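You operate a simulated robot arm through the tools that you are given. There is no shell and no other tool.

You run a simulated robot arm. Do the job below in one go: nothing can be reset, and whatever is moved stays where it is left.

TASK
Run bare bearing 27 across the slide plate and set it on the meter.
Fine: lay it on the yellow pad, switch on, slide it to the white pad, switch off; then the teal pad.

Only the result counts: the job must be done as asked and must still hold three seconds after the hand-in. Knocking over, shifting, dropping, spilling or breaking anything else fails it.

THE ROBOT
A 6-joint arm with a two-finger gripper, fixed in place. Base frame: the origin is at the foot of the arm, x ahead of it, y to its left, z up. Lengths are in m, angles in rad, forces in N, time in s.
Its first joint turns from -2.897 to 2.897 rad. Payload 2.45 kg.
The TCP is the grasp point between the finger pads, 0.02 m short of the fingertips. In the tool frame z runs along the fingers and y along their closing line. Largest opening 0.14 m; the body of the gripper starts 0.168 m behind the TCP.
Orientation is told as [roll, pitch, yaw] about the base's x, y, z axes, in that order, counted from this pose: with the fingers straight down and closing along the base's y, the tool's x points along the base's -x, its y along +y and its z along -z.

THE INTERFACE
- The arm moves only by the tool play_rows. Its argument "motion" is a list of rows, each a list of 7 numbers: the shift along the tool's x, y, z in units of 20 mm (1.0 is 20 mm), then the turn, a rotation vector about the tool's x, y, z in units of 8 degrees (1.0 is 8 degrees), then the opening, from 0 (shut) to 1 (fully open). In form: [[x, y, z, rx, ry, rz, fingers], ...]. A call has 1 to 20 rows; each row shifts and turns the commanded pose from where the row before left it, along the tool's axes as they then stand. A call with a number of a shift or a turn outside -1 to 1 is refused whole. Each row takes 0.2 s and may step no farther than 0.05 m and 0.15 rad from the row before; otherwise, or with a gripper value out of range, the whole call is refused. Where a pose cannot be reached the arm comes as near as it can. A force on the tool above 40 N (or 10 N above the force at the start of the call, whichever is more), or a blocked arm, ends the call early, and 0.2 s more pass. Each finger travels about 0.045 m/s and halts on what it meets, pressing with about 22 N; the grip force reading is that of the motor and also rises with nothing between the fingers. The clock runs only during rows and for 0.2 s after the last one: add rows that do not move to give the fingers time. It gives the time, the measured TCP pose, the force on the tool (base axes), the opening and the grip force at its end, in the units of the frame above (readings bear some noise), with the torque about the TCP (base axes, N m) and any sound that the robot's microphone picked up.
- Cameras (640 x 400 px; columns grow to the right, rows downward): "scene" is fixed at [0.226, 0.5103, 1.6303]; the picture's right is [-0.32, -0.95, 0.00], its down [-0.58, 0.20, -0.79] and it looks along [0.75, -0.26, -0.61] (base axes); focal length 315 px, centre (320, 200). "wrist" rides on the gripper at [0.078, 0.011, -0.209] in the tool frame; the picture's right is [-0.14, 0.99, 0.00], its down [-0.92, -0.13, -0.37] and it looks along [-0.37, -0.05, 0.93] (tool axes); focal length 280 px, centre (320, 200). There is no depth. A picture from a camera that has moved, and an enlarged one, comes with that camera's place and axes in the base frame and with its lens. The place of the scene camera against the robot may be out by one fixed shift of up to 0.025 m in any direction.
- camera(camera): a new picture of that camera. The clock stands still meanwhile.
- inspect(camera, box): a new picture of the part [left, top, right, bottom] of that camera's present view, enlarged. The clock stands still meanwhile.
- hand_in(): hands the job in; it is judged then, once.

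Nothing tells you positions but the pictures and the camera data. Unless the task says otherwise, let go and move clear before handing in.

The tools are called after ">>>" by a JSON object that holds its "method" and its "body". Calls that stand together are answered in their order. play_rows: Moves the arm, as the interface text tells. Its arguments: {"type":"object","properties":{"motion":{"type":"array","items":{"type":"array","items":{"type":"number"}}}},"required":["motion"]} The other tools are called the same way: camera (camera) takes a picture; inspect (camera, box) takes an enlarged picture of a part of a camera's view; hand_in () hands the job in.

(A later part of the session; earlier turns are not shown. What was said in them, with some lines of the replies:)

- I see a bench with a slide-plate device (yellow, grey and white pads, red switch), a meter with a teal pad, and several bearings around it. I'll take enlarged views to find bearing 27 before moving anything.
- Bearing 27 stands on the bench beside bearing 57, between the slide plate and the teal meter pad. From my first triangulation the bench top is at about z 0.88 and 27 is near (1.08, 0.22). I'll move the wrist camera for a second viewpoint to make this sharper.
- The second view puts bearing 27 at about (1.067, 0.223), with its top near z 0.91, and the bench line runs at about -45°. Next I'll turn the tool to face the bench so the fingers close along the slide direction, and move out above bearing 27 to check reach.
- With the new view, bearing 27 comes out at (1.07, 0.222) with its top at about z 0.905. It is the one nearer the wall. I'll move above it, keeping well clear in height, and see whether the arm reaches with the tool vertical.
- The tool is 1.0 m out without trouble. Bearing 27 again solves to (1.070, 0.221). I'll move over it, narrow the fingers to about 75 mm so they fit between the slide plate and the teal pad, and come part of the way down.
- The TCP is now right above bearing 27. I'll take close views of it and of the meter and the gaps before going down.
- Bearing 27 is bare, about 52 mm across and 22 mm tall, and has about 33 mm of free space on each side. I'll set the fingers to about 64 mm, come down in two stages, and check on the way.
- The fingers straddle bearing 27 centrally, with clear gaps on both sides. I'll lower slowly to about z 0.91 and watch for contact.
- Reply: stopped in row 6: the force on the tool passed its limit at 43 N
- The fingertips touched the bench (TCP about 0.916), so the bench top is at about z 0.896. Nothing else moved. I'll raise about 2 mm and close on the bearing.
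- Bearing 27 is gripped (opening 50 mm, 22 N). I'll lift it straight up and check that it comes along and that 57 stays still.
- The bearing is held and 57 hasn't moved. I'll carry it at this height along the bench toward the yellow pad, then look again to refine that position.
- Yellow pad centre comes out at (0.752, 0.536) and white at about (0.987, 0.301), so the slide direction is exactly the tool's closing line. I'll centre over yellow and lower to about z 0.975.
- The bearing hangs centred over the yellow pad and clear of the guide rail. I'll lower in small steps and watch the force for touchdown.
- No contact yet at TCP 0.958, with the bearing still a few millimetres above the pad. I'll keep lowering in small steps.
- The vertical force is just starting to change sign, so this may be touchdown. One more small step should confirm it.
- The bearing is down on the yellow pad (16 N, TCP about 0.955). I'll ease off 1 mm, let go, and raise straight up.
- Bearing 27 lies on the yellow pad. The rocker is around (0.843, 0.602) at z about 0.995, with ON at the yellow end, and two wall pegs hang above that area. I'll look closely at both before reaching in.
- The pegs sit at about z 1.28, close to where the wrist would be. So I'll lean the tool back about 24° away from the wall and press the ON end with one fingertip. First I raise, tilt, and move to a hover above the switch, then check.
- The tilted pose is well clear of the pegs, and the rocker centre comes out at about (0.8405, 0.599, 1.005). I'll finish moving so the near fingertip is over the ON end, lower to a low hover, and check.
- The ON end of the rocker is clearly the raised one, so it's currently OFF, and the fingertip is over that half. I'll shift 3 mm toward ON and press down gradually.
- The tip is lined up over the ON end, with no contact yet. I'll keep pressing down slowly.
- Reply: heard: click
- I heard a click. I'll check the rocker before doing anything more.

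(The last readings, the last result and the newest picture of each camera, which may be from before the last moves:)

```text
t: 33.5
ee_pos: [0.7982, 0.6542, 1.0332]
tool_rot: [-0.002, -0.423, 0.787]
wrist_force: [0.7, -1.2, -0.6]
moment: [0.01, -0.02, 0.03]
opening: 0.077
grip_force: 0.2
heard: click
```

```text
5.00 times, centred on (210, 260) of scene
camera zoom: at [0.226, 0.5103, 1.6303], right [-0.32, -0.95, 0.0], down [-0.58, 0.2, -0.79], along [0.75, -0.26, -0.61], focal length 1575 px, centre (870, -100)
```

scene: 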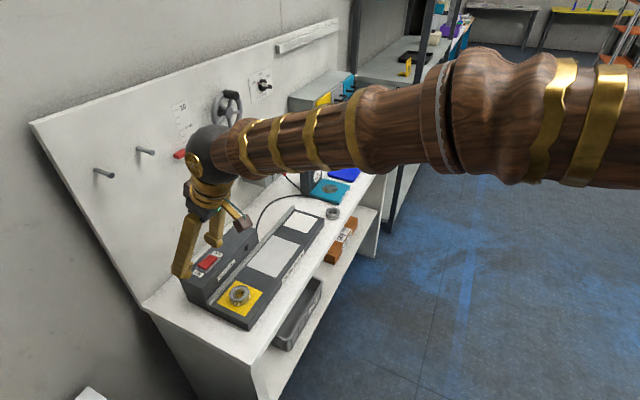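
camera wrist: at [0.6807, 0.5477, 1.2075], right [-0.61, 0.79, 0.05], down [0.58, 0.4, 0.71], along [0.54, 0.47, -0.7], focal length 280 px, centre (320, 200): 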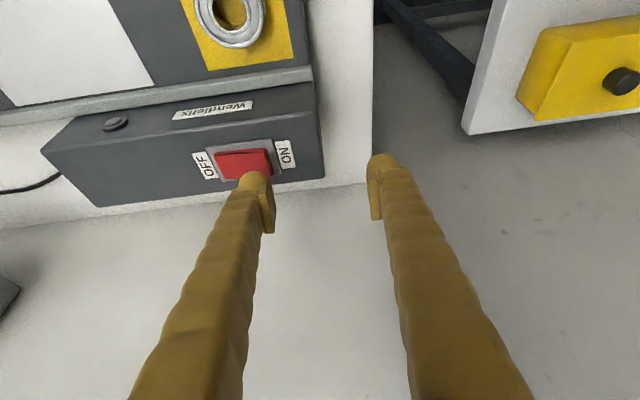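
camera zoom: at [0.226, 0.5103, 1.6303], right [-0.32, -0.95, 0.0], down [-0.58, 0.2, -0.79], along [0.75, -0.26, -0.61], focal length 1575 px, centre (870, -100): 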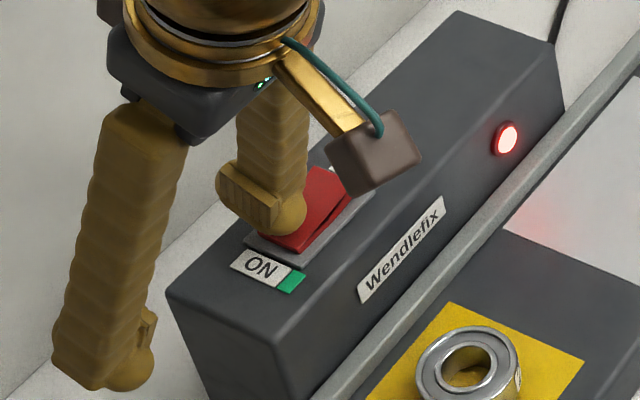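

The switch is ON: the green flag shows and the red lamp is lit. I'll lift off, move back above the bearing, straighten the tool and check alignment.

>>> {"method": "play_rows", "body": {"motion": [[-0.41, 0, -0.912, 0, 0, 0, 0.55], [-0.41, 0, -0.912, 0, 0, 0, 0.55], [-0.41, 0, -0.912, 0, 0, 0, 0.55], [0.877, -0.436, -0.39, 0, 0, 0, 0.55], [0.877, -0.436, -0.39, 0, 0, 0, 0.55], [0.877, -0.436, -0.39, 0, 0, 0, 0.55], [0.877, -0.436, -0.39, 0, 0, 0, 0.55], [0.877, -0.436, -0.39, 0, 0, 0, 0.55], [0.877, -0.436, -0.39, 0, 0, 0, 0.55], [0, 0, 0, 0, 1, 0, 0.55], [0, 0, 0, 0, 1, 0, 0.55], [0, 0, 0, 0, 1, 0, 0.55], [0, 0, 1, 0, 0, 0, 0.55], [0, 0, 1, 0, 0, 0, 0.55], [0, 0, 1, 0, 0, 0, 0.55], [0, 0, 0, 0, 0, 0, 0.55]]}}

>>> {"method": "inspect", "body": {"camera": "wrist", "box": [240, 120, 400, 220]}}

>>> {"method": "inspect", "body": {"camera": "scene", "box": [160, 190, 340, 340]}}

```text
t: 36.9
ee_pos: [0.7553, 0.5348, 1.0326]
tool_rot: [-0.001, -0.003, 0.786]
wrist_force: [-0.8, -0.9, -0.3]
moment: [0.01, -0.02, 0.01]
opening: 0.0768
grip_force: 0.1
```

```text
4.00 times, centred on (320, 170) of wrist
camera zoom: at [0.6906, 0.4871, 1.2413], right [-0.6, 0.8, 0.0], down [0.74, 0.56, 0.37], along [0.3, 0.22, -0.93], focal length 1122 px, centre (320, 320)
```

zoom: 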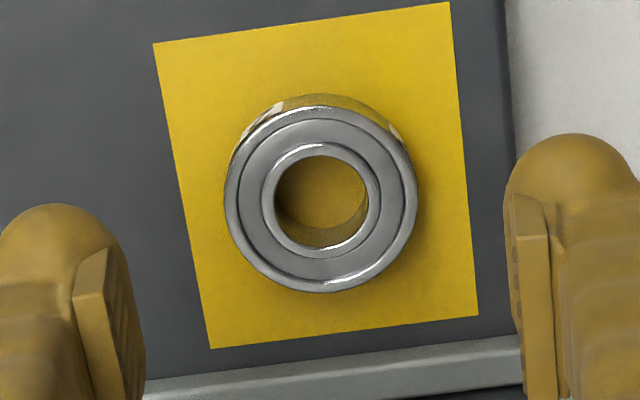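

```text
2.67 times, centred on (250, 265) of scene
camera zoom: at [0.226, 0.5103, 1.6303], right [-0.32, -0.95, 0.0], down [-0.58, 0.2, -0.79], along [0.75, -0.26, -0.61], focal length 840 px, centre (507, 27)
```

zoom: 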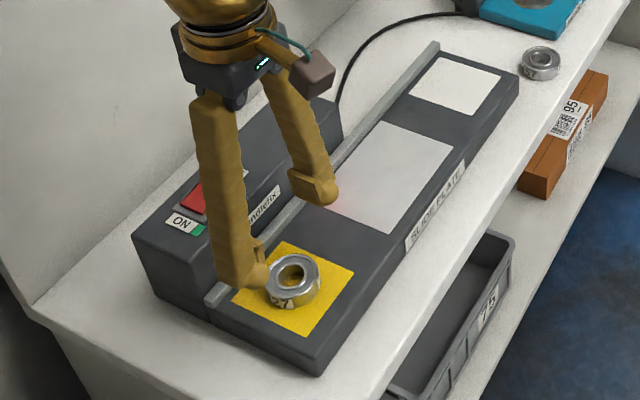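

The fingers are centred on the bearing, and the bearing is centred on yellow. I'll go down, grip it while it rests on the plate, and add a slight downward preload so it stays in contact during the slide.

>>> {"method": "play_rows", "body": {"motion": [[0, 0, 1, 0, 0, 0, 0.55], [0, 0, 1, 0, 0, 0, 0.5], [0, 0, 0.8, 0, 0, 0, 0.48], [0, 0, 0.6, 0, 0, 0, 0.48], [0, 0, 0.38, 0, 0, 0, 0.48], [0, 0, 0, 0, 0, 0, 0.42], [0, 0, 0, 0, 0, 0, 0.36], [0, 0, 0, 0, 0, 0, 0.3], [0, 0, 0, 0, 0, 0, 0.3], [0, 0, 0, 0, 0, 0, 0.3]]}}

```text
t: 39.1
ee_pos: [0.7567, 0.5376, 0.9568]
tool_rot: [-0.002, -0.003, 0.784]
wrist_force: [-1.3, -0.2, 0.0]
moment: [-0.01, 0.01, 0.03]
opening: 0.05
grip_force: 22.2
```

It's gripped on the plate with almost no vertical load. Next comes a small preload and the first half of the slide toward white.

>>> {"method": "play_rows", "body": {"motion": [[0, 0, 0.05, 0, 0, 0, 0.3], [0, 0, 0, 0, 0, 0, 0.3]]}}

```text
t: 39.7
ee_pos: [0.7557, 0.5358, 0.9562]
tool_rot: [-0.002, -0.005, 0.785]
wrist_force: [0.8, 4.5, 16.2]
moment: [0.0, 0.06, 0.01]
opening: 0.0499
grip_force: 22.4
```

The preload is a bit higher than needed, so I'll back it off slightly and begin the slide.

>>> {"method": "play_rows", "body": {"motion": [[0, 0, -0.025, 0, 0, 0, 0.3], [0, -0.2, 0, 0, 0, 0, 0.3], [0, -0.4, 0, 0, 0, 0, 0.3], [0, -0.5, 0, 0, 0, 0, 0.3], [0, -0.5, 0, 0, 0, 0, 0.3], [0, -0.5, 0, 0, 0, 0, 0.3], [0, -0.5, 0, 0, 0, 0, 0.3], [0, -0.5, 0, 0, 0, 0, 0.3], [0, -0.5, 0, 0, 0, 0, 0.3]]}}

>>> {"method": "inspect", "body": {"camera": "scene", "box": [190, 200, 330, 320]}}

>>> {"method": "camera", "body": {"camera": "wrist"}}

```text
t: 41.7
ee_pos: [0.8079, 0.4857, 0.9575]
tool_rot: [-0.002, -0.003, 0.789]
wrist_force: [-3.0, 2.0, 12.1]
moment: [0.04, 0.08, 0.01]
opening: 0.0499
grip_force: 22.3
```

```text
3.33 times, centred on (260, 260) of scene
camera zoom: at [0.226, 0.5103, 1.6303], right [-0.32, -0.95, 0.0], down [-0.58, 0.2, -0.79], along [0.75, -0.26, -0.61], focal length 1050 px, centre (520, 0)
```

zoom: 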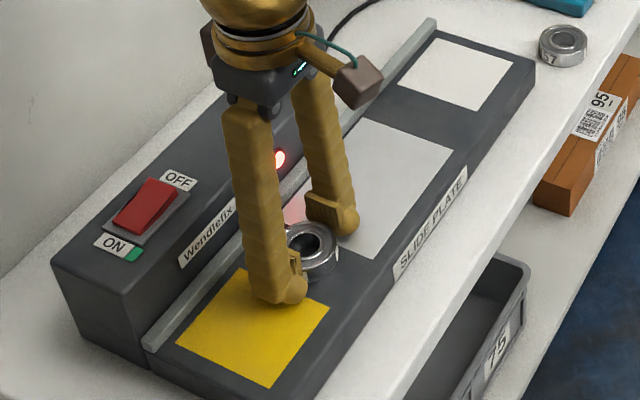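

```text
taken
camera wrist: at [0.7424, 0.437, 1.1649], right [-0.6, 0.8, 0.0], down [0.74, 0.56, 0.37], along [0.3, 0.22, -0.93], focal length 280 px, centre (320, 200)
```

wrist: 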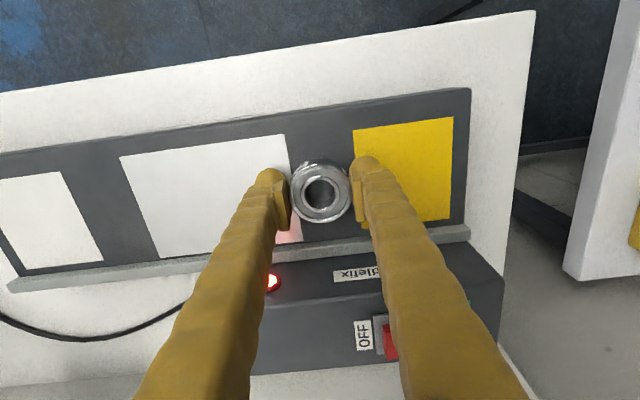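

The slide is going well: straight, pressed at 12 N, and clear of the rail. I'll continue at the same speed.

>>> {"method": "play_rows", "body": {"motion": [[0, -0.5, 0, 0, 0, 0, 0.3], [0, -0.5, 0, 0, 0, 0, 0.3], [0, -0.5, 0, 0, 0, 0, 0.3], [0, -0.5, 0, 0, 0, 0, 0.3], [0, -0.5, 0, 0, 0, 0, 0.3], [0, -0.5, 0, 0, 0, 0, 0.3], [0, -0.5, 0, 0, 0, 0, 0.3], [0, -0.5, 0, 0, 0, 0, 0.3], [0, -0.5, 0, 0, 0, 0, 0.3], [0, -0.5, 0, 0, 0, 0, 0.3], [0, -0.5, 0, 0, 0, 0, 0.3], [0, -0.5, 0, 0, 0, 0, 0.3], [0, -0.5, 0, 0, 0, 0, 0.3], [0, -0.5, 0, 0, 0, 0, 0.3], [0, -0.5, 0, 0, 0, 0, 0.3], [0, -0.5, 0, 0, 0, 0, 0.3], [0, -0.5, 0, 0, 0, 0, 0.3], [0, -0.5, 0, 0, 0, 0, 0.3]]}}

>>> {"method": "camera", "body": {"camera": "wrist"}}

>>> {"method": "inspect", "body": {"camera": "scene", "box": [190, 180, 350, 320]}}

```text
t: 45.5
ee_pos: [0.9342, 0.357, 0.9572]
tool_rot: [-0.003, -0.003, 0.786]
wrist_force: [0.5, -0.6, -0.1]
moment: [-0.03, 0.0, 0.0]
opening: 0.0501
grip_force: 21.9
```

```text
taken
camera wrist: at [0.8703, 0.3095, 1.166], right [-0.6, 0.8, 0.0], down [0.74, 0.56, 0.37], along [0.3, 0.22, -0.93], focal length 280 px, centre (320, 200)
```

wrist: 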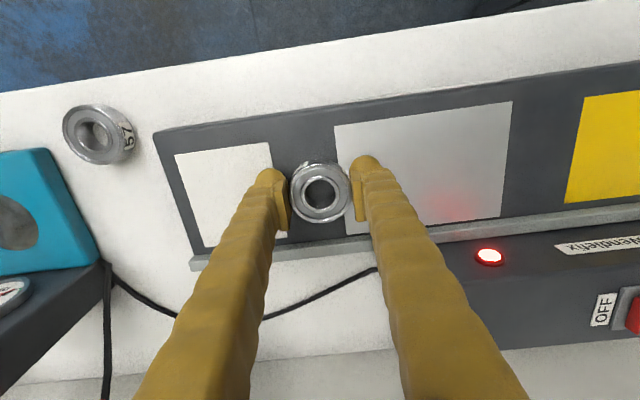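

```text
2.86 times, centred on (270, 250) of scene
camera zoom: at [0.226, 0.5103, 1.6303], right [-0.32, -0.95, 0.0], down [-0.58, 0.2, -0.79], along [0.75, -0.26, -0.61], focal length 900 px, centre (463, 57)
```

zoom: 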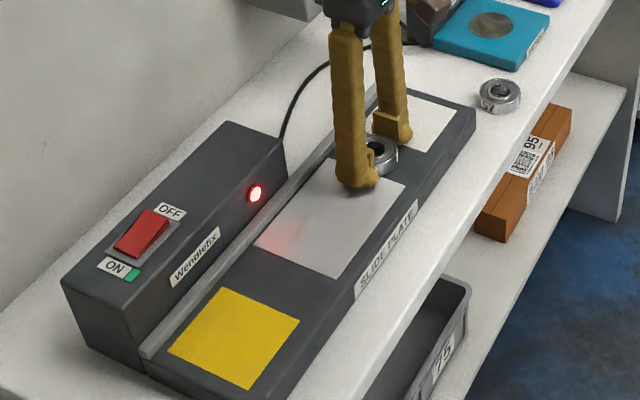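

It's almost at the white pad, and the preload has faded to just the bearing's own weight. I'll add 0.4 mm of downward press and slide the last 78 mm onto the centre of white.

>>> {"method": "play_rows", "body": {"motion": [[0, 0, 0.03, 0, 0, 0, 0.3], [0, -0.5, 0, 0, 0, 0, 0.3], [0, -0.5, 0, 0, 0, 0, 0.3], [0, -0.5, 0, 0, 0, 0, 0.3], [0, -0.5, 0, 0, 0, 0, 0.3], [0, -0.5, 0, 0, 0, 0, 0.3], [0, -0.5, 0, 0, 0, 0, 0.3], [0, -0.5, 0, 0, 0, 0, 0.3], [0, -0.4, 0, 0, 0, 0, 0.3], [0, 0, 0, 0, 0, 0, 0.3]]}}

>>> {"method": "camera", "body": {"camera": "wrist"}}

>>> {"method": "inspect", "body": {"camera": "scene", "box": [260, 180, 350, 250]}}

```text
t: 47.7
ee_pos: [0.9897, 0.3012, 0.9565]
tool_rot: [-0.001, -0.003, 0.785]
wrist_force: [-1.7, -0.3, -0.2]
moment: [0.02, 0.03, -0.02]
opening: 0.0498
grip_force: 22.5
```

```text
taken
camera wrist: at [0.9247, 0.2545, 1.1648], right [-0.6, 0.8, 0.0], down [0.74, 0.56, 0.37], along [0.3, 0.22, -0.93], focal length 280 px, centre (320, 200)
```

wrist: 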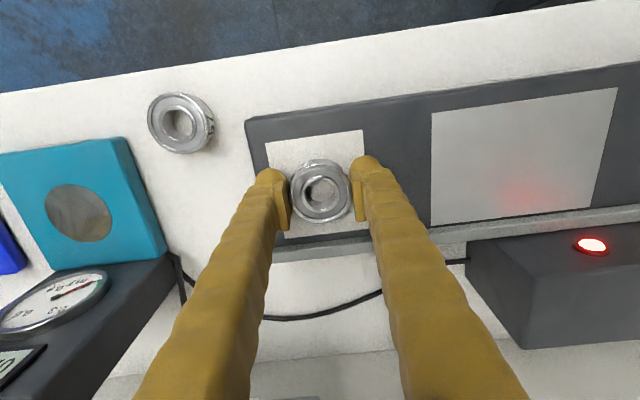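

```text
5.71 times, centred on (305, 215) of scene
camera zoom: at [0.226, 0.5103, 1.6303], right [-0.32, -0.95, 0.0], down [-0.58, 0.2, -0.79], along [0.75, -0.26, -0.61], focal length 1800 px, centre (406, 114)
```

zoom: 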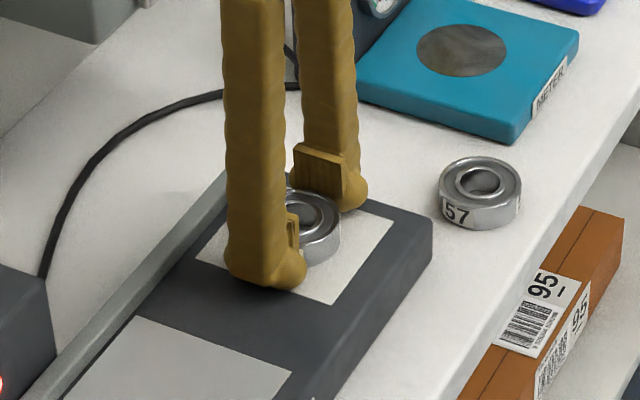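

Bearing 27 is centred on the white pad and resting on it. I'll open, raise straight up, and check that it stayed put.

>>> {"method": "play_rows", "body": {"motion": [[0, 0, 0, 0, 0, 0, 0.38], [0, 0, 0, 0, 0, 0, 0.46], [0, 0, 0, 0, 0, 0, 0.5], [0, 0, 0, 0, 0, 0, 0.5], [0, 0, -0.5, 0, 0, 0, 0.5], [0, 0, -1, 0, 0, 0, 0.5], [0, 0, -1, 0, 0, 0, 0.5], [0, 0, -1, 0, 0, 0, 0.55], [0, 0, -1, 0, 0, 0, 0.6], [0, 0, -1, 0, 0, 0, 0.7], [0, 0, -1, 0, 0, 0, 0.75], [0, 0, -1, 0, 0, 0, 0.75], [0, 0, 0, 0, 0, 0, 0.75]]}}

>>> {"method": "camera", "body": {"camera": "wrist"}}

>>> {"method": "inspect", "body": {"camera": "scene", "box": [190, 170, 350, 310]}}

```text
t: 50.5
ee_pos: [0.9873, 0.3016, 1.108]
tool_rot: [-0.002, -0.003, 0.785]
wrist_force: [-0.2, -0.4, 0.1]
moment: [0.03, -0.03, -0.02]
opening: 0.105
grip_force: 0.0
```

```text
taken
camera wrist: at [0.9244, 0.2539, 1.3163], right [-0.6, 0.8, 0.0], down [0.74, 0.56, 0.37], along [0.3, 0.22, -0.93], focal length 280 px, centre (320, 200)
```

wrist: 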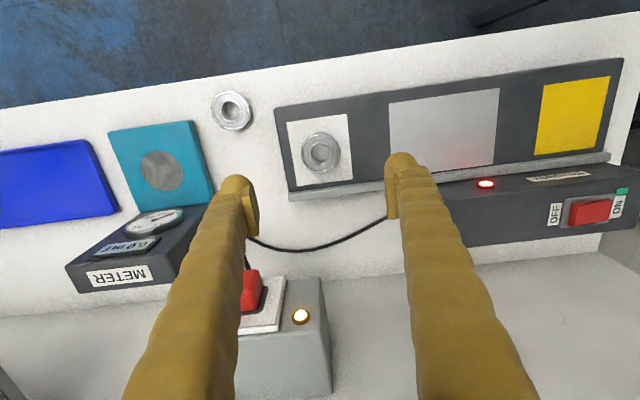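

```text
2.86 times, centred on (270, 240) of scene
camera zoom: at [0.226, 0.5103, 1.6303], right [-0.32, -0.95, 0.0], down [-0.58, 0.2, -0.79], along [0.75, -0.26, -0.61], focal length 900 px, centre (463, 86)
```

zoom: 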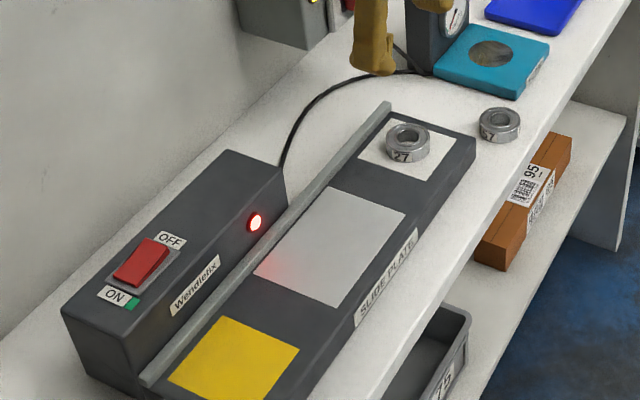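

Bearing 27 stands alone on the white pad. I'll go back along the bench to the switch at this height.

>>> {"method": "play_rows", "body": {"motion": [[0, 0.6, 0, 0, 0, 0, 0.75], [0, 1, 0, 0, 0, 0, 0.75], [0, 1, 0, 0, 0, 0, 0.75], [0, 1, 0, 0, 0, 0, 0.75], [0, 1, 0, 0, 0, 0, 0.75], [0, 1, 0, 0, 0, 0, 0.75], [0, 1, 0, 0, 0, 0, 0.75], [0, 1, 0, 0, 0, 0, 0.75], [0, 1, 0, 0, 0, 0, 0.75], [0, 1, 0, 0, 0, 0, 0.75], [0, 1, 0, 0, 0, 0, 0.75], [0, 1, 0, 0, 0, 0, 0.75], [0, 1, 0, 0, 0, 0, 0.75], [0, 1, 0, 0, 0, 0, 0.75], [0, 1, 0, 0, 0, 0, 0.75], [0, 1, 0, 0, 0, 0, 0.75], [0, 1, 0, 0, 0, 0, 0.75], [0, 1, 0, 0, 0, 0, 0.75], [0, 0.35, 0, 0, 0, 0, 0.75]]}}

>>> {"method": "play_rows", "body": {"motion": [[0, 0, 0, 0, -1, 0, 0.75], [0, 0, 0, 0, -1, 0, 0.75], [0, 0, 0, 0, -1, 0, 0.75], [-0.869, 0, 0.387, 0, 0, 0, 0.75], [-0.869, 0, 0.387, 0, 0, 0, 0.75], [-0.869, 0, 0.387, 0, 0, 0, 0.75], [-0.869, 0, 0.387, 0, 0, 0, 0.75], [-0.869, 0, 0.387, 0, 0, 0, 0.75], [-0.869, 0, 0.387, 0, 0, 0, 0.75], [0, 0, 0, 0, 0, 0, 0.75]]}}

>>> {"method": "camera", "body": {"camera": "wrist"}}

>>> {"method": "camera", "body": {"camera": "scene"}}

```text
t: 54.5
ee_pos: [0.7345, 0.5574, 1.1058]
tool_rot: [-0.002, -0.004, 0.786]
wrist_force: [0.0, -0.4, -0.4]
moment: [0.0, 0.03, -0.02]
opening: 0.1051
grip_force: 0.1
```

```text
t: 56.7
ee_pos: [0.8147, 0.6371, 1.1065]
tool_rot: [-0.003, -0.422, 0.788]
wrist_force: [0.7, 0.1, 0.0]
moment: [-0.03, 0.01, 0.03]
opening: 0.1052
grip_force: 0.1
```

```text
taken
camera wrist: at [0.6961, 0.5339, 1.2651], right [-0.61, 0.79, 0.05], down [0.58, 0.4, 0.71], along [0.54, 0.47, -0.7], focal length 280 px, centre (320, 200)
```

wrist: 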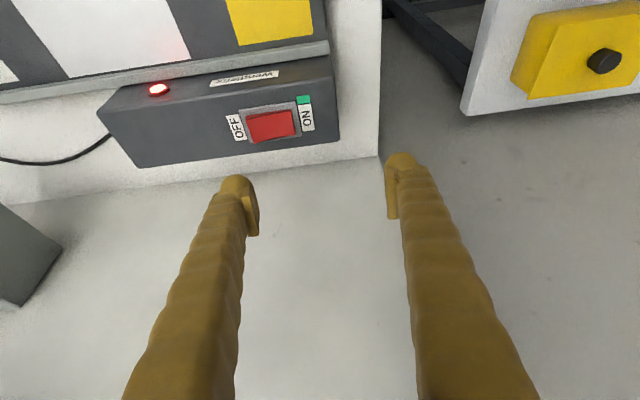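

```text
taken
```

scene: 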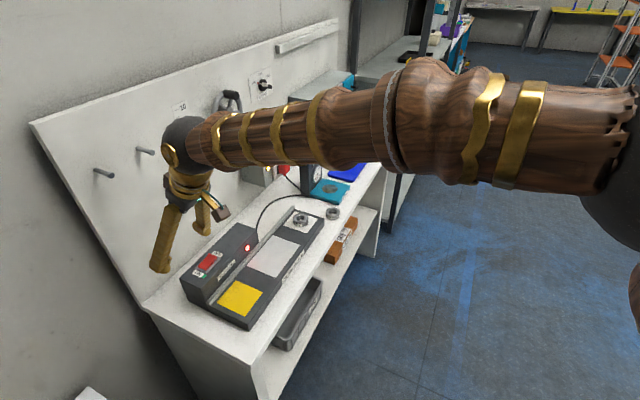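

The tool is above the OFF end and tilted clear of the pegs. I'll lower to a low hover and check the tip alignment.

>>> {"method": "play_rows", "body": {"motion": [[0.318, 0, 0.707, 0, 0, 0, 0.75], [0.318, 0, 0.707, 0, 0, 0, 0.75], [0.318, 0, 0.707, 0, 0, 0, 0.75], [0.318, 0, 0.707, 0, 0, 0, 0.75], [0, 0, 0, 0, 0, 0, 0.75]]}}

>>> {"method": "inspect", "body": {"camera": "wrist", "box": [190, 120, 330, 220]}}

>>> {"method": "inspect", "body": {"camera": "scene", "box": [140, 200, 280, 320]}}

```text
t: 57.9
ee_pos: [0.8159, 0.6375, 1.0447]
tool_rot: [-0.002, -0.423, 0.787]
wrist_force: [0.5, 0.6, 0.4]
moment: [0.0, -0.01, 0.01]
opening: 0.1049
grip_force: 0.0
```

```text
4.00 times, centred on (260, 170) of wrist
camera zoom: at [0.696, 0.5335, 1.2033], right [-0.61, 0.79, 0.05], down [0.58, 0.4, 0.71], along [0.54, 0.47, -0.7], focal length 1122 px, centre (560, 320)
```

zoom: 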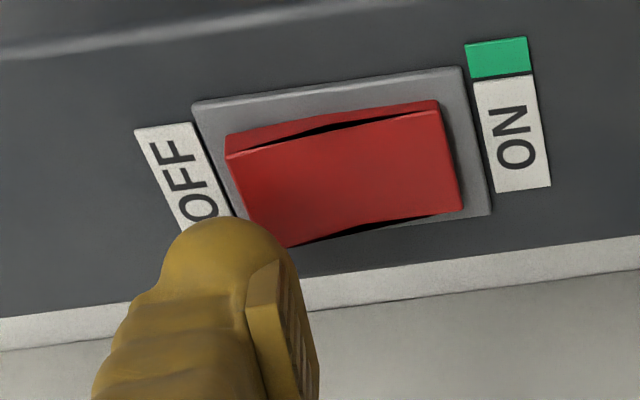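

```text
3.33 times, centred on (210, 260) of scene
camera zoom: at [0.226, 0.5103, 1.6303], right [-0.32, -0.95, 0.0], down [-0.58, 0.2, -0.79], along [0.75, -0.26, -0.61], focal length 1050 px, centre (687, 0)
```

zoom: 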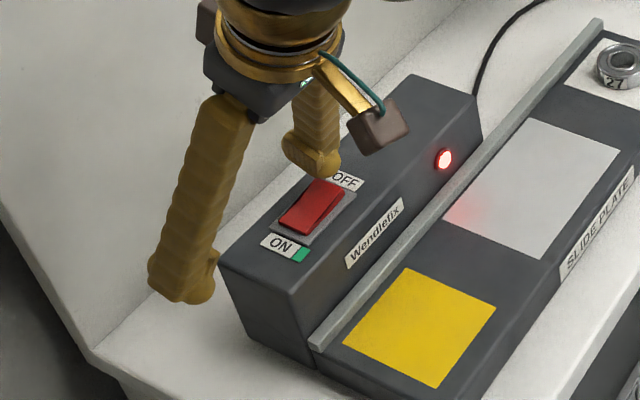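

The tip is a little past the OFF end. I'll shift 14.5 mm toward ON so it lands on the raised OFF half, as it did for the first press, then lower slightly and recheck.

>>> {"method": "play_rows", "body": {"motion": [[0, 0.725, 0, 0, 0, 0, 0.75], [0.1025, 0, 0.228, 0, 0, 0, 0.75], [0, 0, 0, 0, 0, 0, 0.75]]}}

>>> {"method": "inspect", "body": {"camera": "wrist", "box": [190, 120, 330, 220]}}

>>> {"method": "inspect", "body": {"camera": "scene", "box": [165, 220, 255, 300]}}

```text
t: 58.7
ee_pos: [0.8047, 0.6468, 1.0397]
tool_rot: [-0.003, -0.423, 0.786]
wrist_force: [-0.2, 0.5, -0.4]
moment: [0.0, -0.02, -0.02]
opening: 0.1051
grip_force: 0.0
```

```text
4.00 times, centred on (260, 170) of wrist
camera zoom: at [0.6853, 0.5438, 1.1977], right [-0.61, 0.79, 0.05], down [0.58, 0.4, 0.71], along [0.54, 0.47, -0.7], focal length 1122 px, centre (560, 320)
```

zoom: 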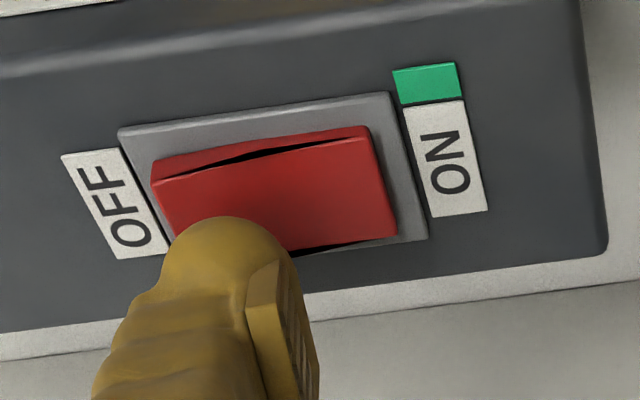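

```text
5.00 times, centred on (210, 260) of scene
camera zoom: at [0.226, 0.5103, 1.6303], right [-0.32, -0.95, 0.0], down [-0.58, 0.2, -0.79], along [0.75, -0.26, -0.61], focal length 1575 px, centre (870, -100)
```

zoom: 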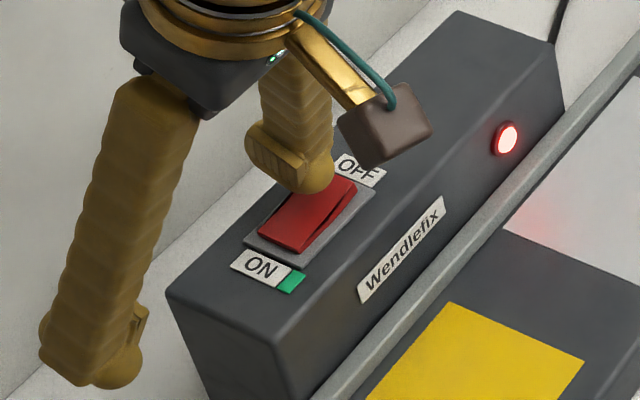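

The tip is now over the OFF half. I'll nudge 2.5 mm toward OFF and press down.

>>> {"method": "play_rows", "body": {"motion": [[0, -0.12, 0, 0, 0, 0, 0.75], [0.08, 0, 0.182, 0, 0, 0, 0.75], [0.06, 0, 0.137, 0, 0, 0, 0.75], [0, 0, 0, 0, 0, 0, 0.75]]}}

>>> {"method": "inspect", "body": {"camera": "scene", "box": [165, 220, 255, 300]}}

>>> {"method": "inspect", "body": {"camera": "wrist", "box": [190, 120, 330, 220]}}

```text
t: 59.7
ee_pos: [0.806, 0.6449, 1.0314]
tool_rot: [-0.002, -0.423, 0.787]
wrist_force: [-0.3, 0.2, -0.7]
moment: [-0.04, 0.01, 0.01]
opening: 0.1052
grip_force: 0.1
```

```text
5.00 times, centred on (210, 260) of scene
camera zoom: at [0.226, 0.5103, 1.6303], right [-0.32, -0.95, 0.0], down [-0.58, 0.2, -0.79], along [0.75, -0.26, -0.61], focal length 1575 px, centre (870, -100)
```

zoom: 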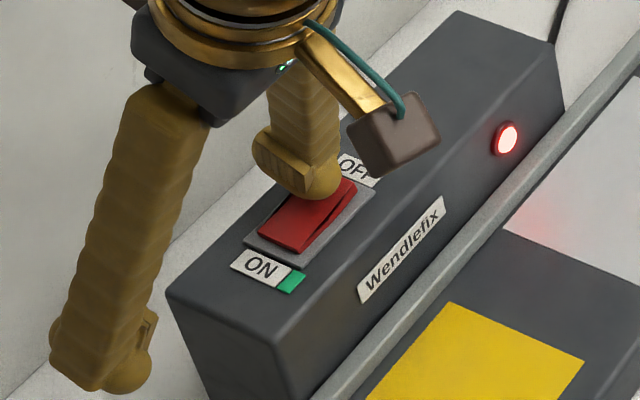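

```text
4.00 times, centred on (260, 170) of wrist
camera zoom: at [0.6867, 0.5416, 1.1911], right [-0.61, 0.79, 0.05], down [0.58, 0.4, 0.71], along [0.54, 0.47, -0.7], focal length 1122 px, centre (560, 320)
```

zoom: 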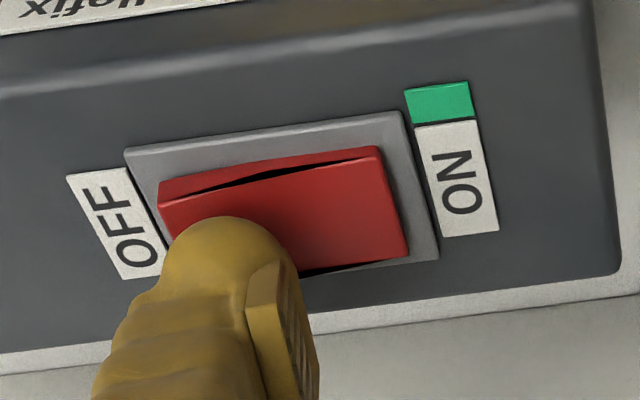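

No click yet and no force on the tool, so the tip is still just above the OFF end. I'll press down a bit more.

>>> {"method": "play_rows", "body": {"motion": [[0.06, 0, 0.137, 0, 0, 0, 0.75], [0, 0, 0, 0, 0, 0, 0.75]]}}

```text
t: 60.3
ee_pos: [0.8062, 0.6449, 1.0301]
tool_rot: [-0.003, -0.423, 0.789]
wrist_force: [-0.7, -1.3, 2.9]
moment: [-0.18, -0.09, -0.09]
opening: 0.1057
grip_force: 0.6
heard: click
```

>>> {"method": "inspect", "body": {"camera": "scene", "box": [165, 220, 255, 300]}}

>>> {"method": "inspect", "body": {"camera": "wrist", "box": [190, 120, 330, 220]}}

```text
5.00 times, centred on (210, 260) of scene
camera zoom: at [0.226, 0.5103, 1.6303], right [-0.32, -0.95, 0.0], down [-0.58, 0.2, -0.79], along [0.75, -0.26, -0.61], focal length 1575 px, centre (870, -100)
```

zoom: 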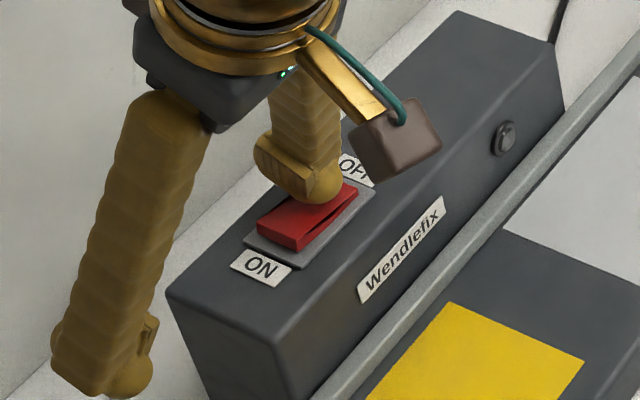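

```text
4.00 times, centred on (260, 170) of wrist
camera zoom: at [0.6865, 0.5418, 1.1879], right [-0.61, 0.79, 0.05], down [0.58, 0.4, 0.71], along [0.54, 0.47, -0.7], focal length 1122 px, centre (560, 320)
```

zoom: 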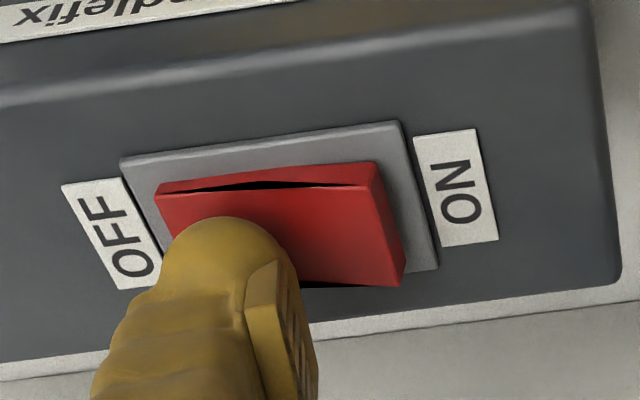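

The switch is OFF: both the lamp and the green flag are out. I'll raise, back away, straighten the tool, and return to the white pad.

>>> {"method": "play_rows", "body": {"motion": [[-0.41, 0, -0.912, 0, 0, 0, 0.75], [-0.41, 0, -0.912, 0, 0, 0, 0.75], [-0.41, 0, -0.912, 0, 0, 0, 0.75], [-0.41, 0, -0.912, 0, 0, 0, 0.75], [0.88, 0, -0.392, 0, 0, 0, 0.75], [0.88, 0, -0.392, 0, 0, 0, 0.75], [0.88, 0, -0.392, 0, 0, 0, 0.75], [0.88, 0, -0.392, 0, 0, 0, 0.75], [0.88, 0, -0.392, 0, 0, 0, 0.75], [0.88, 0, -0.392, 0, 0, 0, 0.75], [0, 0, 0, 0, 1, 0, 0.75], [0, 0, 0, 0, 1, 0, 0.75], [0, 0, 0, 0, 1, 0, 0.75], [0, 0, 0, 0, 0, 0, 0.75]]}}

>>> {"method": "play_rows", "body": {"motion": [[0, -0.6, 0, 0, 0, 0, 0.75], [0, -1, 0, 0, 0, 0, 0.75], [0, -1, 0, 0, 0, 0, 0.75], [0, -1, 0, 0, 0, 0, 0.75], [0, -1, 0, 0, 0, 0, 0.75], [0, -1, 0, 0, 0, 0, 0.75], [0, -1, 0, 0, 0, 0, 0.75], [0, -1, 0, 0, 0, 0, 0.75], [0, -1, 0, 0, 0, 0, 0.75], [0, -1, 0, 0, 0, 0, 0.75], [0, -1, 0, 0, 0, 0, 0.75], [0, -1, 0, 0, 0, 0, 0.75], [0, -1, 0, 0, 0, 0, 0.75], [0, -1, 0, 0, 0, 0, 0.75], [0, -1, 0, 0, 0, 0, 0.75], [0, -1, 0, 0, 0, 0, 0.75], [0, -1, 0, 0, 0, 0, 0.75], [0, -1, 0, 0, 0, 0, 0.75], [0, -0.9, 0, 0, 0, 0, 0.75], [0, 0, 0, 0, 0, 0, 0.75]]}}

>>> {"method": "camera", "body": {"camera": "wrist"}}

>>> {"method": "camera", "body": {"camera": "scene"}}

```text
t: 63.3
ee_pos: [0.7249, 0.5639, 1.1076]
tool_rot: [-0.001, -0.002, 0.785]
wrist_force: [0.8, 0.4, -1.0]
moment: [0.0, -0.01, -0.03]
opening: 0.105
grip_force: 0.1
```

```text
t: 67.5
ee_pos: [0.9865, 0.3034, 1.1102]
tool_rot: [-0.002, -0.004, 0.788]
wrist_force: [0.4, -0.3, 0.2]
moment: [0.01, 0.0, 0.01]
opening: 0.105
grip_force: 0.0
```

```text
taken
camera wrist: at [0.9219, 0.254, 1.3178], right [-0.6, 0.8, 0.0], down [0.74, 0.56, 0.37], along [0.3, 0.22, -0.93], focal length 280 px, centre (320, 200)
```

wrist: 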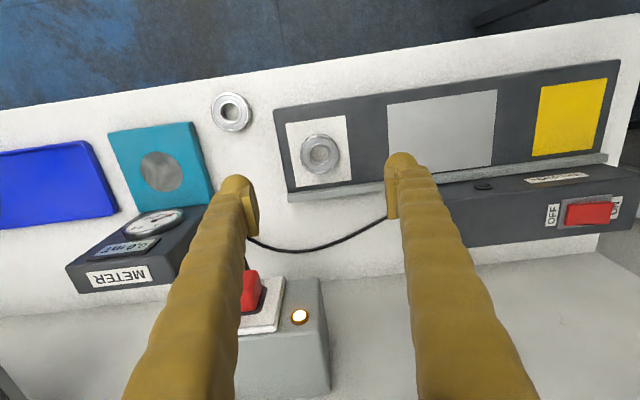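

```text
taken
```

scene: 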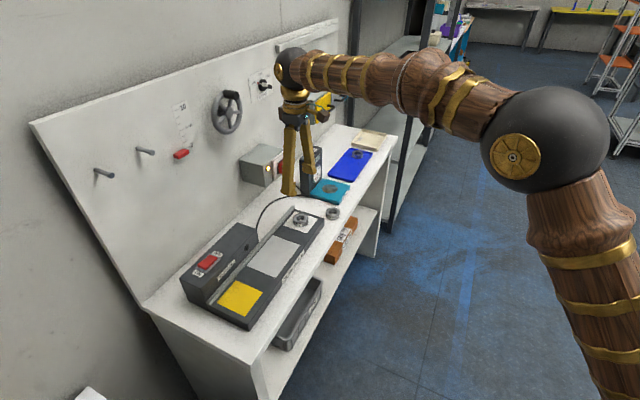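

The switch is OFF and bearing 27 is still centred on white. I'll narrow the fingers, go down on it and grip.

>>> {"method": "play_rows", "body": {"motion": [[0.1, 0, 0.5, 0, 0, 0, 0.6], [0, 0, 1, 0, 0, 0, 0.5], [0, 0, 1, 0, 0, 0, 0.48], [0, 0, 1, 0, 0, 0, 0.48], [0, 0, 1, 0, 0, 0, 0.48], [0, 0, 1, 0, 0, 0, 0.48], [0, 0, 0.9, 0, 0, 0, 0.48], [0, 0, 0.6, 0, 0, 0, 0.48], [0, 0, 0.5, 0, 0, 0, 0.48], [0, 0, 0, 0, 0, 0, 0.48]]}}

>>> {"method": "camera", "body": {"camera": "wrist"}}

```text
t: 69.7
ee_pos: [0.9851, 0.3006, 0.9598]
tool_rot: [-0.003, -0.003, 0.785]
wrist_force: [-0.6, -0.6, 0.7]
moment: [-0.01, -0.02, 0.03]
opening: 0.0673
grip_force: 0.0
```

```text
taken
camera wrist: at [0.921, 0.253, 1.168], right [-0.6, 0.8, 0.0], down [0.74, 0.56, 0.37], along [0.3, 0.22, -0.93], focal length 280 px, centre (320, 200)
```

wrist: 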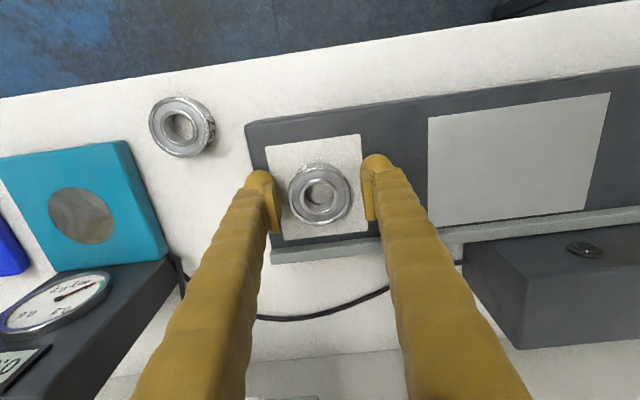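

The fingers straddle the bearing. I'll go 2 mm lower, grip, and lift straight up.

>>> {"method": "play_rows", "body": {"motion": [[0, 0, 0.12, 0, 0, 0, 0.48], [0, 0, 0, 0, 0, 0, 0.4], [0, 0, 0, 0, 0, 0, 0.33], [0, 0, 0, 0, 0, 0, 0.3], [0, 0, 0, 0, 0, 0, 0.3], [0, 0, 0, 0, 0, 0, 0.3], [0, 0, -0.4, 0, 0, 0, 0.3], [0, 0, -0.8, 0, 0, 0, 0.3], [0, 0, -1, 0, 0, 0, 0.3], [0, 0, -1, 0, 0, 0, 0.3], [0, 0, -1, 0, 0, 0, 0.3], [0, 0, -1, 0, 0, 0, 0.3], [0, 0, -1, 0, 0, 0, 0.3], [0, 0, 0, 0, 0, 0, 0.3]]}}

>>> {"method": "camera", "body": {"camera": "wrist"}}

>>> {"method": "inspect", "body": {"camera": "scene", "box": [250, 120, 390, 240]}}

```text
t: 72.7
ee_pos: [0.9846, 0.3021, 1.0796]
tool_rot: [-0.003, -0.005, 0.785]
wrist_force: [0.1, -0.3, -1.0]
moment: [-0.02, 0.04, -0.03]
opening: 0.0497
grip_force: 22.4
```

```text
taken
camera wrist: at [0.9205, 0.2531, 1.2889], right [-0.6, 0.8, 0.0], down [0.74, 0.56, 0.37], along [0.3, 0.22, -0.93], focal length 280 px, centre (320, 200)
```

wrist: 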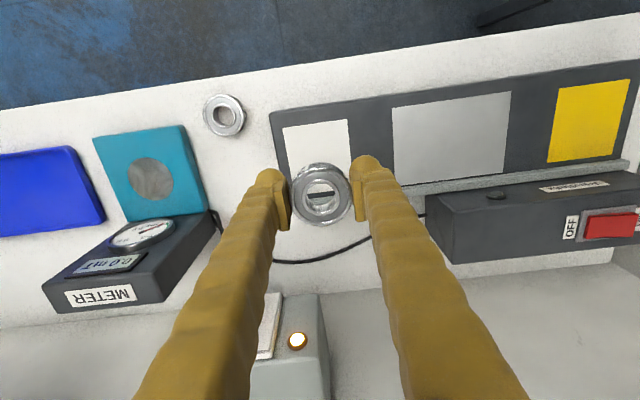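

```text
3.33 times, centred on (320, 180) of scene
camera zoom: at [0.226, 0.5103, 1.6303], right [-0.32, -0.95, 0.0], down [-0.58, 0.2, -0.79], along [0.75, -0.26, -0.61], focal length 1050 px, centre (320, 267)
```

zoom: 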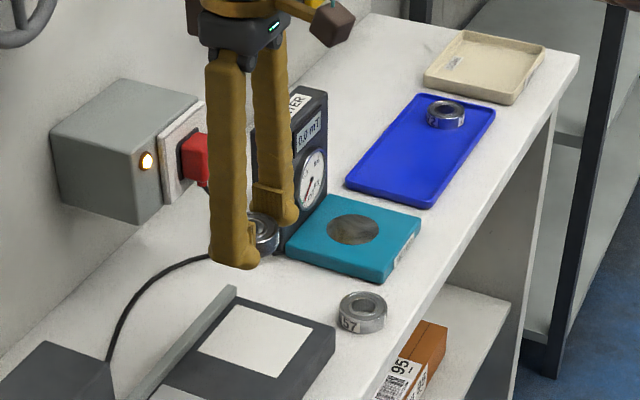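

Bearing 27 is lifted from white. I'll carry it to above the teal pad at about (1.153, 0.136), checking reach and clearance from the meter.

>>> {"method": "play_rows", "body": {"motion": [[0, -0.5, 0, 0, 0, 0, 0.3], [0, -0.9, 0, 0, 0, 0, 0.3], [-0.05, -1, 0, 0, 0, 0, 0.3], [-0.05, -1, 0, 0, 0, 0, 0.3], [-0.05, -1, 0, 0, 0, 0, 0.3], [-0.05, -1, 0, 0, 0, 0, 0.3], [0, -1, 0, 0, 0, 0, 0.3], [0, -1, 0, 0, 0, 0, 0.3], [0, -1, 0, 0, 0, 0, 0.3], [0, -1, 0, 0, 0, 0, 0.3], [0, -1, 0, 0, 0, 0, 0.3], [0, -0.9, 0, 0, 0, 0, 0.3], [0, -0.5, 0, 0, 0, 0, 0.3], [0, 0, 0, 0, 0, 0, 0.3]]}}

>>> {"method": "camera", "body": {"camera": "wrist"}}

>>> {"method": "camera", "body": {"camera": "scene"}}

```text
t: 75.7
ee_pos: [1.1551, 0.1384, 1.0815]
tool_rot: [-0.003, -0.004, 0.786]
wrist_force: [0.5, -0.3, -2.1]
moment: [-0.01, -0.01, 0.05]
opening: 0.05
grip_force: 21.8
```

```text
taken
camera wrist: at [1.0914, 0.0891, 1.291], right [-0.6, 0.8, 0.0], down [0.74, 0.56, 0.37], along [0.3, 0.22, -0.93], focal length 280 px, centre (320, 200)
```

wrist: 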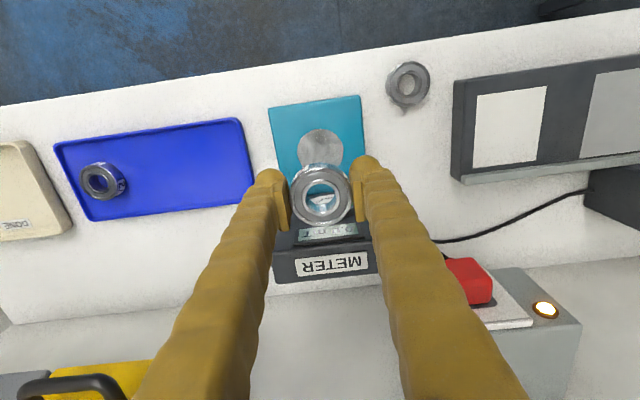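

```text
taken
```

scene: 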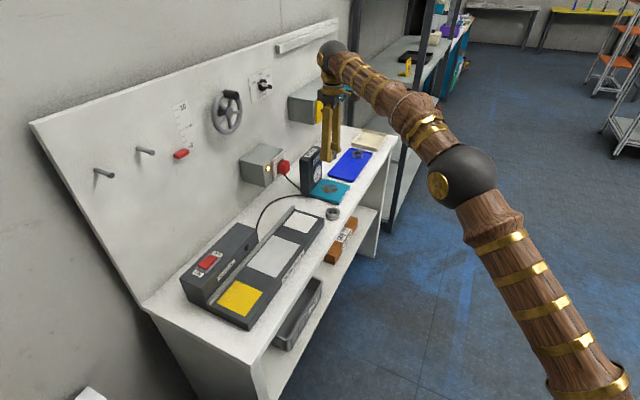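

Reach is fine. The disc centre is about 5 mm closer to the robot than the bearing, so I'll correct that and lower to about 15 mm above the teal pad.

>>> {"method": "play_rows", "body": {"motion": [[0.25, 0, 0, 0, 0, 0, 0.3], [0, 0, 0.8, 0, 0, 0, 0.3], [0, 0, 1, 0, 0, 0, 0.3], [0, 0, 1, 0, 0, 0, 0.3], [0, 0, 1, 0, 0, 0, 0.3], [0, 0, 1, 0, 0, 0, 0.3], [0, 0, 0.8, 0, 0, 0, 0.3], [0, 0, 0.4, 0, 0, 0, 0.3], [0, 0, 0, 0, 0, 0, 0.3]]}}

>>> {"method": "camera", "body": {"camera": "wrist"}}

>>> {"method": "inspect", "body": {"camera": "scene", "box": [280, 130, 380, 220]}}

```text
t: 77.7
ee_pos: [1.1524, 0.1328, 0.9607]
tool_rot: [-0.003, -0.003, 0.786]
wrist_force: [0.9, -0.3, -1.7]
moment: [-0.03, 0.03, -0.02]
opening: 0.0501
grip_force: 21.9
```

```text
taken
camera wrist: at [1.0876, 0.0849, 1.1698], right [-0.6, 0.8, 0.0], down [0.74, 0.56, 0.37], along [0.3, 0.22, -0.93], focal length 280 px, centre (320, 200)
```

wrist: 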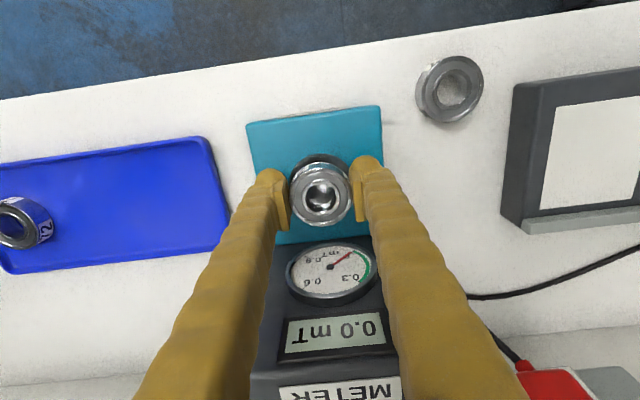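

```text
4.44 times, centred on (330, 175) of scene
camera zoom: at [0.226, 0.5103, 1.6303], right [-0.32, -0.95, 0.0], down [-0.58, 0.2, -0.79], along [0.75, -0.26, -0.61], focal length 1400 px, centre (276, 311)
```

zoom: 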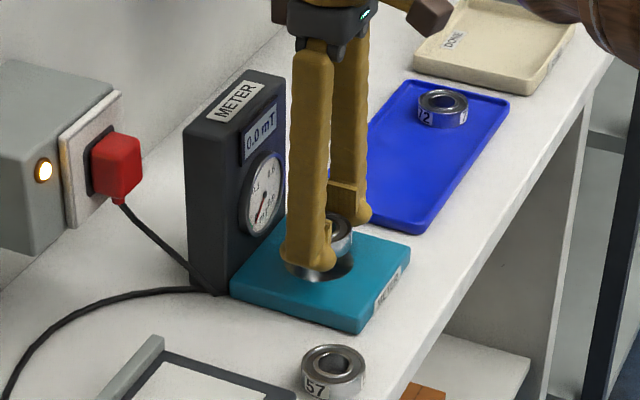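

The bearing is aligned over the disc. I'll lower gently in small steps until touchdown.

>>> {"method": "play_rows", "body": {"motion": [[0, 0, 0.3, 0, 0, 0, 0.3], [0, 0, 0.2, 0, 0, 0, 0.3], [0, 0, 0.15, 0, 0, 0, 0.3], [0, 0, 0, 0, 0, 0, 0.3]]}}

>>> {"method": "inspect", "body": {"camera": "scene", "box": [300, 160, 360, 215]}}

```text
t: 78.7
ee_pos: [1.1516, 0.1336, 0.9496]
tool_rot: [-0.002, -0.003, 0.785]
wrist_force: [-0.2, 0.4, -2.1]
moment: [-0.02, 0.01, 0.0]
opening: 0.05
grip_force: 22.0
```

```text
7.27 times, centred on (330, 188) of scene
camera zoom: at [0.226, 0.5103, 1.6303], right [-0.32, -0.95, 0.0], down [-0.58, 0.2, -0.79], along [0.75, -0.26, -0.61], focal length 2291 px, centre (247, 291)
```

zoom: 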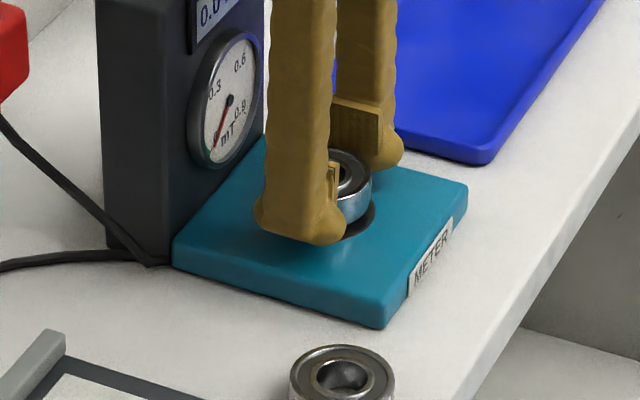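

>>> {"method": "play_rows", "body": {"motion": [[0, 0, 0.15, 0, 0, 0, 0.3], [0, 0, 0.1, 0, 0, 0, 0.3], [0, 0, 0, 0, 0, 0, 0.3]]}}

```text
t: 79.5
ee_pos: [1.1536, 0.1335, 0.9439]
tool_rot: [-0.001, -0.006, 0.786]
wrist_force: [-0.4, -0.1, -0.8]
moment: [0.01, -0.02, 0.0]
opening: 0.0503
grip_force: 21.7
```

No touchdown yet at TCP 0.944, so I'll keep going down in small steps.

>>> {"method": "play_rows", "body": {"motion": [[0, 0, 0.1, 0, 0, 0, 0.3], [0, 0, 0, 0, 0, 0, 0.3]]}}

```text
t: 80.1
ee_pos: [1.152, 0.1336, 0.9423]
tool_rot: [-0.002, -0.004, 0.786]
wrist_force: [-0.4, -1.2, 5.9]
moment: [0.02, 0.07, 0.01]
opening: 0.0502
grip_force: 21.9
```

Touchdown at 6 N. I'll release slowly and rise straight up.

>>> {"method": "play_rows", "body": {"motion": [[0, 0, -0.02, 0, 0, 0, 0.3], [0, 0, 0, 0, 0, 0, 0.38], [0, 0, 0, 0, 0, 0, 0.46], [0, 0, 0, 0, 0, 0, 0.5], [0, 0, 0, 0, 0, 0, 0.5], [0, 0, -0.4, 0, 0, 0, 0.5], [0, 0, -0.8, 0, 0, 0, 0.5], [0, 0, -1, 0, 0, 0, 0.5], [0, 0, -1, 0, 0, 0, 0.5], [0, 0, -1, 0, 0, 0, 0.5], [0, 0, -1, 0, 0, 0, 0.5], [0, 0, -1, 0, 0, 0, 0.5], [0, 0, -1, 0, 0, 0, 0.5], [0, 0, -1, 0, 0, 0, 0.5], [0, 0, -1, 0, 0, 0, 0.5], [0, 0, 0, 0, 0, 0, 0.5]]}}

>>> {"method": "camera", "body": {"camera": "wrist"}}

>>> {"method": "inspect", "body": {"camera": "scene", "box": [290, 140, 370, 220]}}

>>> {"method": "camera", "body": {"camera": "scene"}}

```text
t: 83.5
ee_pos: [1.1514, 0.1334, 1.1246]
tool_rot: [-0.003, -0.002, 0.786]
wrist_force: [0.3, 0.8, -0.3]
moment: [-0.03, 0.02, -0.02]
opening: 0.0702
grip_force: 0.0
```

```text
taken
camera wrist: at [1.0878, 0.0849, 1.3341], right [-0.6, 0.8, 0.0], down [0.74, 0.56, 0.37], along [0.3, 0.22, -0.93], focal length 280 px, centre (320, 200)
```

wrist: 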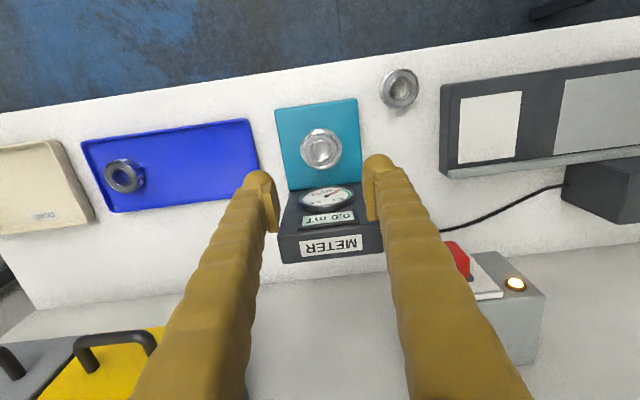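

```text
5.00 times, centred on (330, 180) of scene
camera zoom: at [0.226, 0.5103, 1.6303], right [-0.32, -0.95, 0.0], down [-0.58, 0.2, -0.79], along [0.75, -0.26, -0.61], focal length 1575 px, centre (270, 300)
```

zoom: 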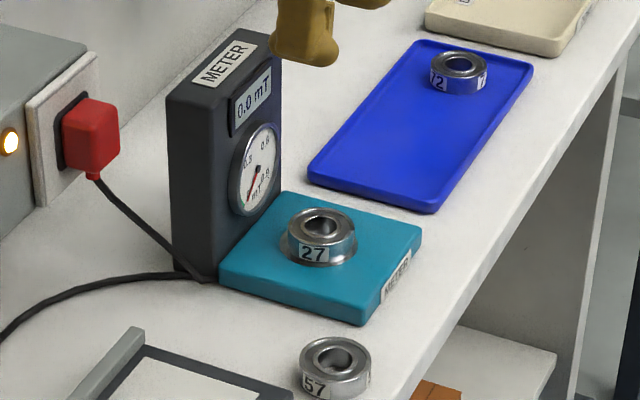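

```text
taken
```

scene: 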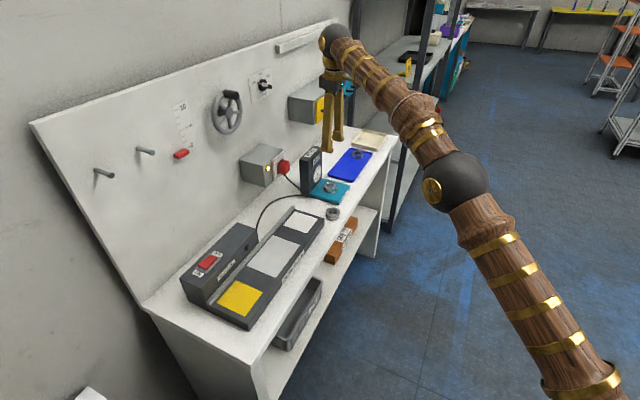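

Bearing 27 sits centred on the teal pad and the fingers are clear. I'll back the arm away a little and check the meter and switch one last time.

>>> {"method": "play_rows", "body": {"motion": [[0, 0, -1, 0, 0, 0, 0.5], [0, 0, -1, 0, 0, 0, 0.5], [1, 0, -0.5, 0, 0, 0, 0.5], [1, 0, 0, 0, 0, 0, 0.5], [1, 0, 0, 0, 0, 0, 0.5], [1, 0, 0, 0, 0, 0, 0.5], [1, 0, 0, 0, 0, 0, 0.5], [0, 0, 0, 0, 0, 0, 0.5], [0, 0, 0, 0, 0, 0, 0.5]]}}

>>> {"method": "inspect", "body": {"camera": "scene", "box": [290, 140, 370, 220]}}

>>> {"method": "inspect", "body": {"camera": "scene", "box": [170, 190, 350, 340]}}

```text
t: 85.5
ee_pos: [1.066, 0.0596, 1.1693]
tool_rot: [-0.003, -0.004, 0.785]
wrist_force: [-0.2, -0.7, -0.9]
moment: [0.0, 0.0, 0.02]
opening: 0.0701
grip_force: 0.0
out of reach, approached as far as the arm can: row 1, 2
```

```text
5.00 times, centred on (330, 180) of scene
camera zoom: at [0.226, 0.5103, 1.6303], right [-0.32, -0.95, 0.0], down [-0.58, 0.2, -0.79], along [0.75, -0.26, -0.61], focal length 1575 px, centre (270, 300)
```

zoom: 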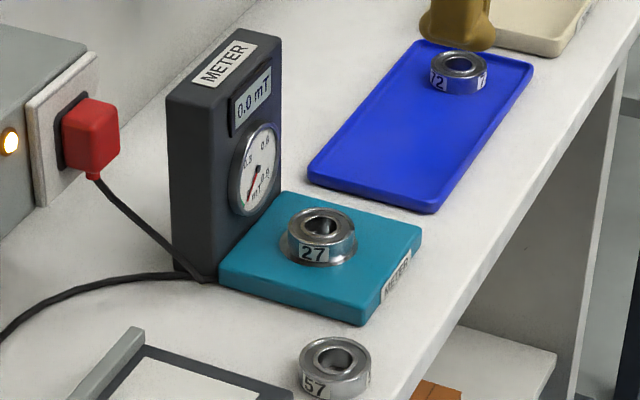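

```text
2.67 times, centred on (260, 265) of scene
camera zoom: at [0.226, 0.5103, 1.6303], right [-0.32, -0.95, 0.0], down [-0.58, 0.2, -0.79], along [0.75, -0.26, -0.61], focal length 840 px, centre (480, 27)
```

zoom: 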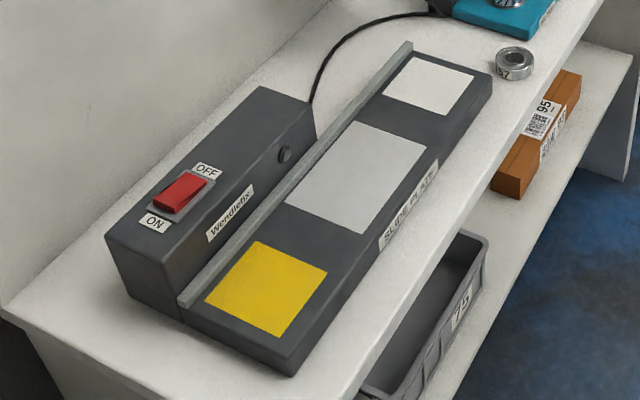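

Bearing 27 rests centred on the teal pad and the meter reads 0.0 mT. The slide plate is OFF, bearing 57 and everything else are where they were, and the arm is clear, so I'm handing in.

>>> {"method": "hand_in", "body": {}}

```text
The job is handed in.
```

Bearing 27 has been across the slide plate and now sits on the meter's teal pad, which reads 0.0 mT. I've handed the job in, but no verdict has come back.

- **Slide:** I laid it on the yellow pad, switched on (green flag and red lamp showed), and slid it along the plate to the white pad. The downward press faded partway, to roughly the bearing's own weight. It still looked to be on the plate, and I pressed lightly again before the last stretch.
- **Switch:** It went off with a click before I lifted the bearing from white, and the lamp and flag are both out.
- **Rest of the bench:** Bearing 57 and everything else looked unmoved in the last pictures. The fingers are open and the arm is clear of the bench items. While first picking up the bearing, the fingertips touched the bench top and the arm stopped itself at 43 N.
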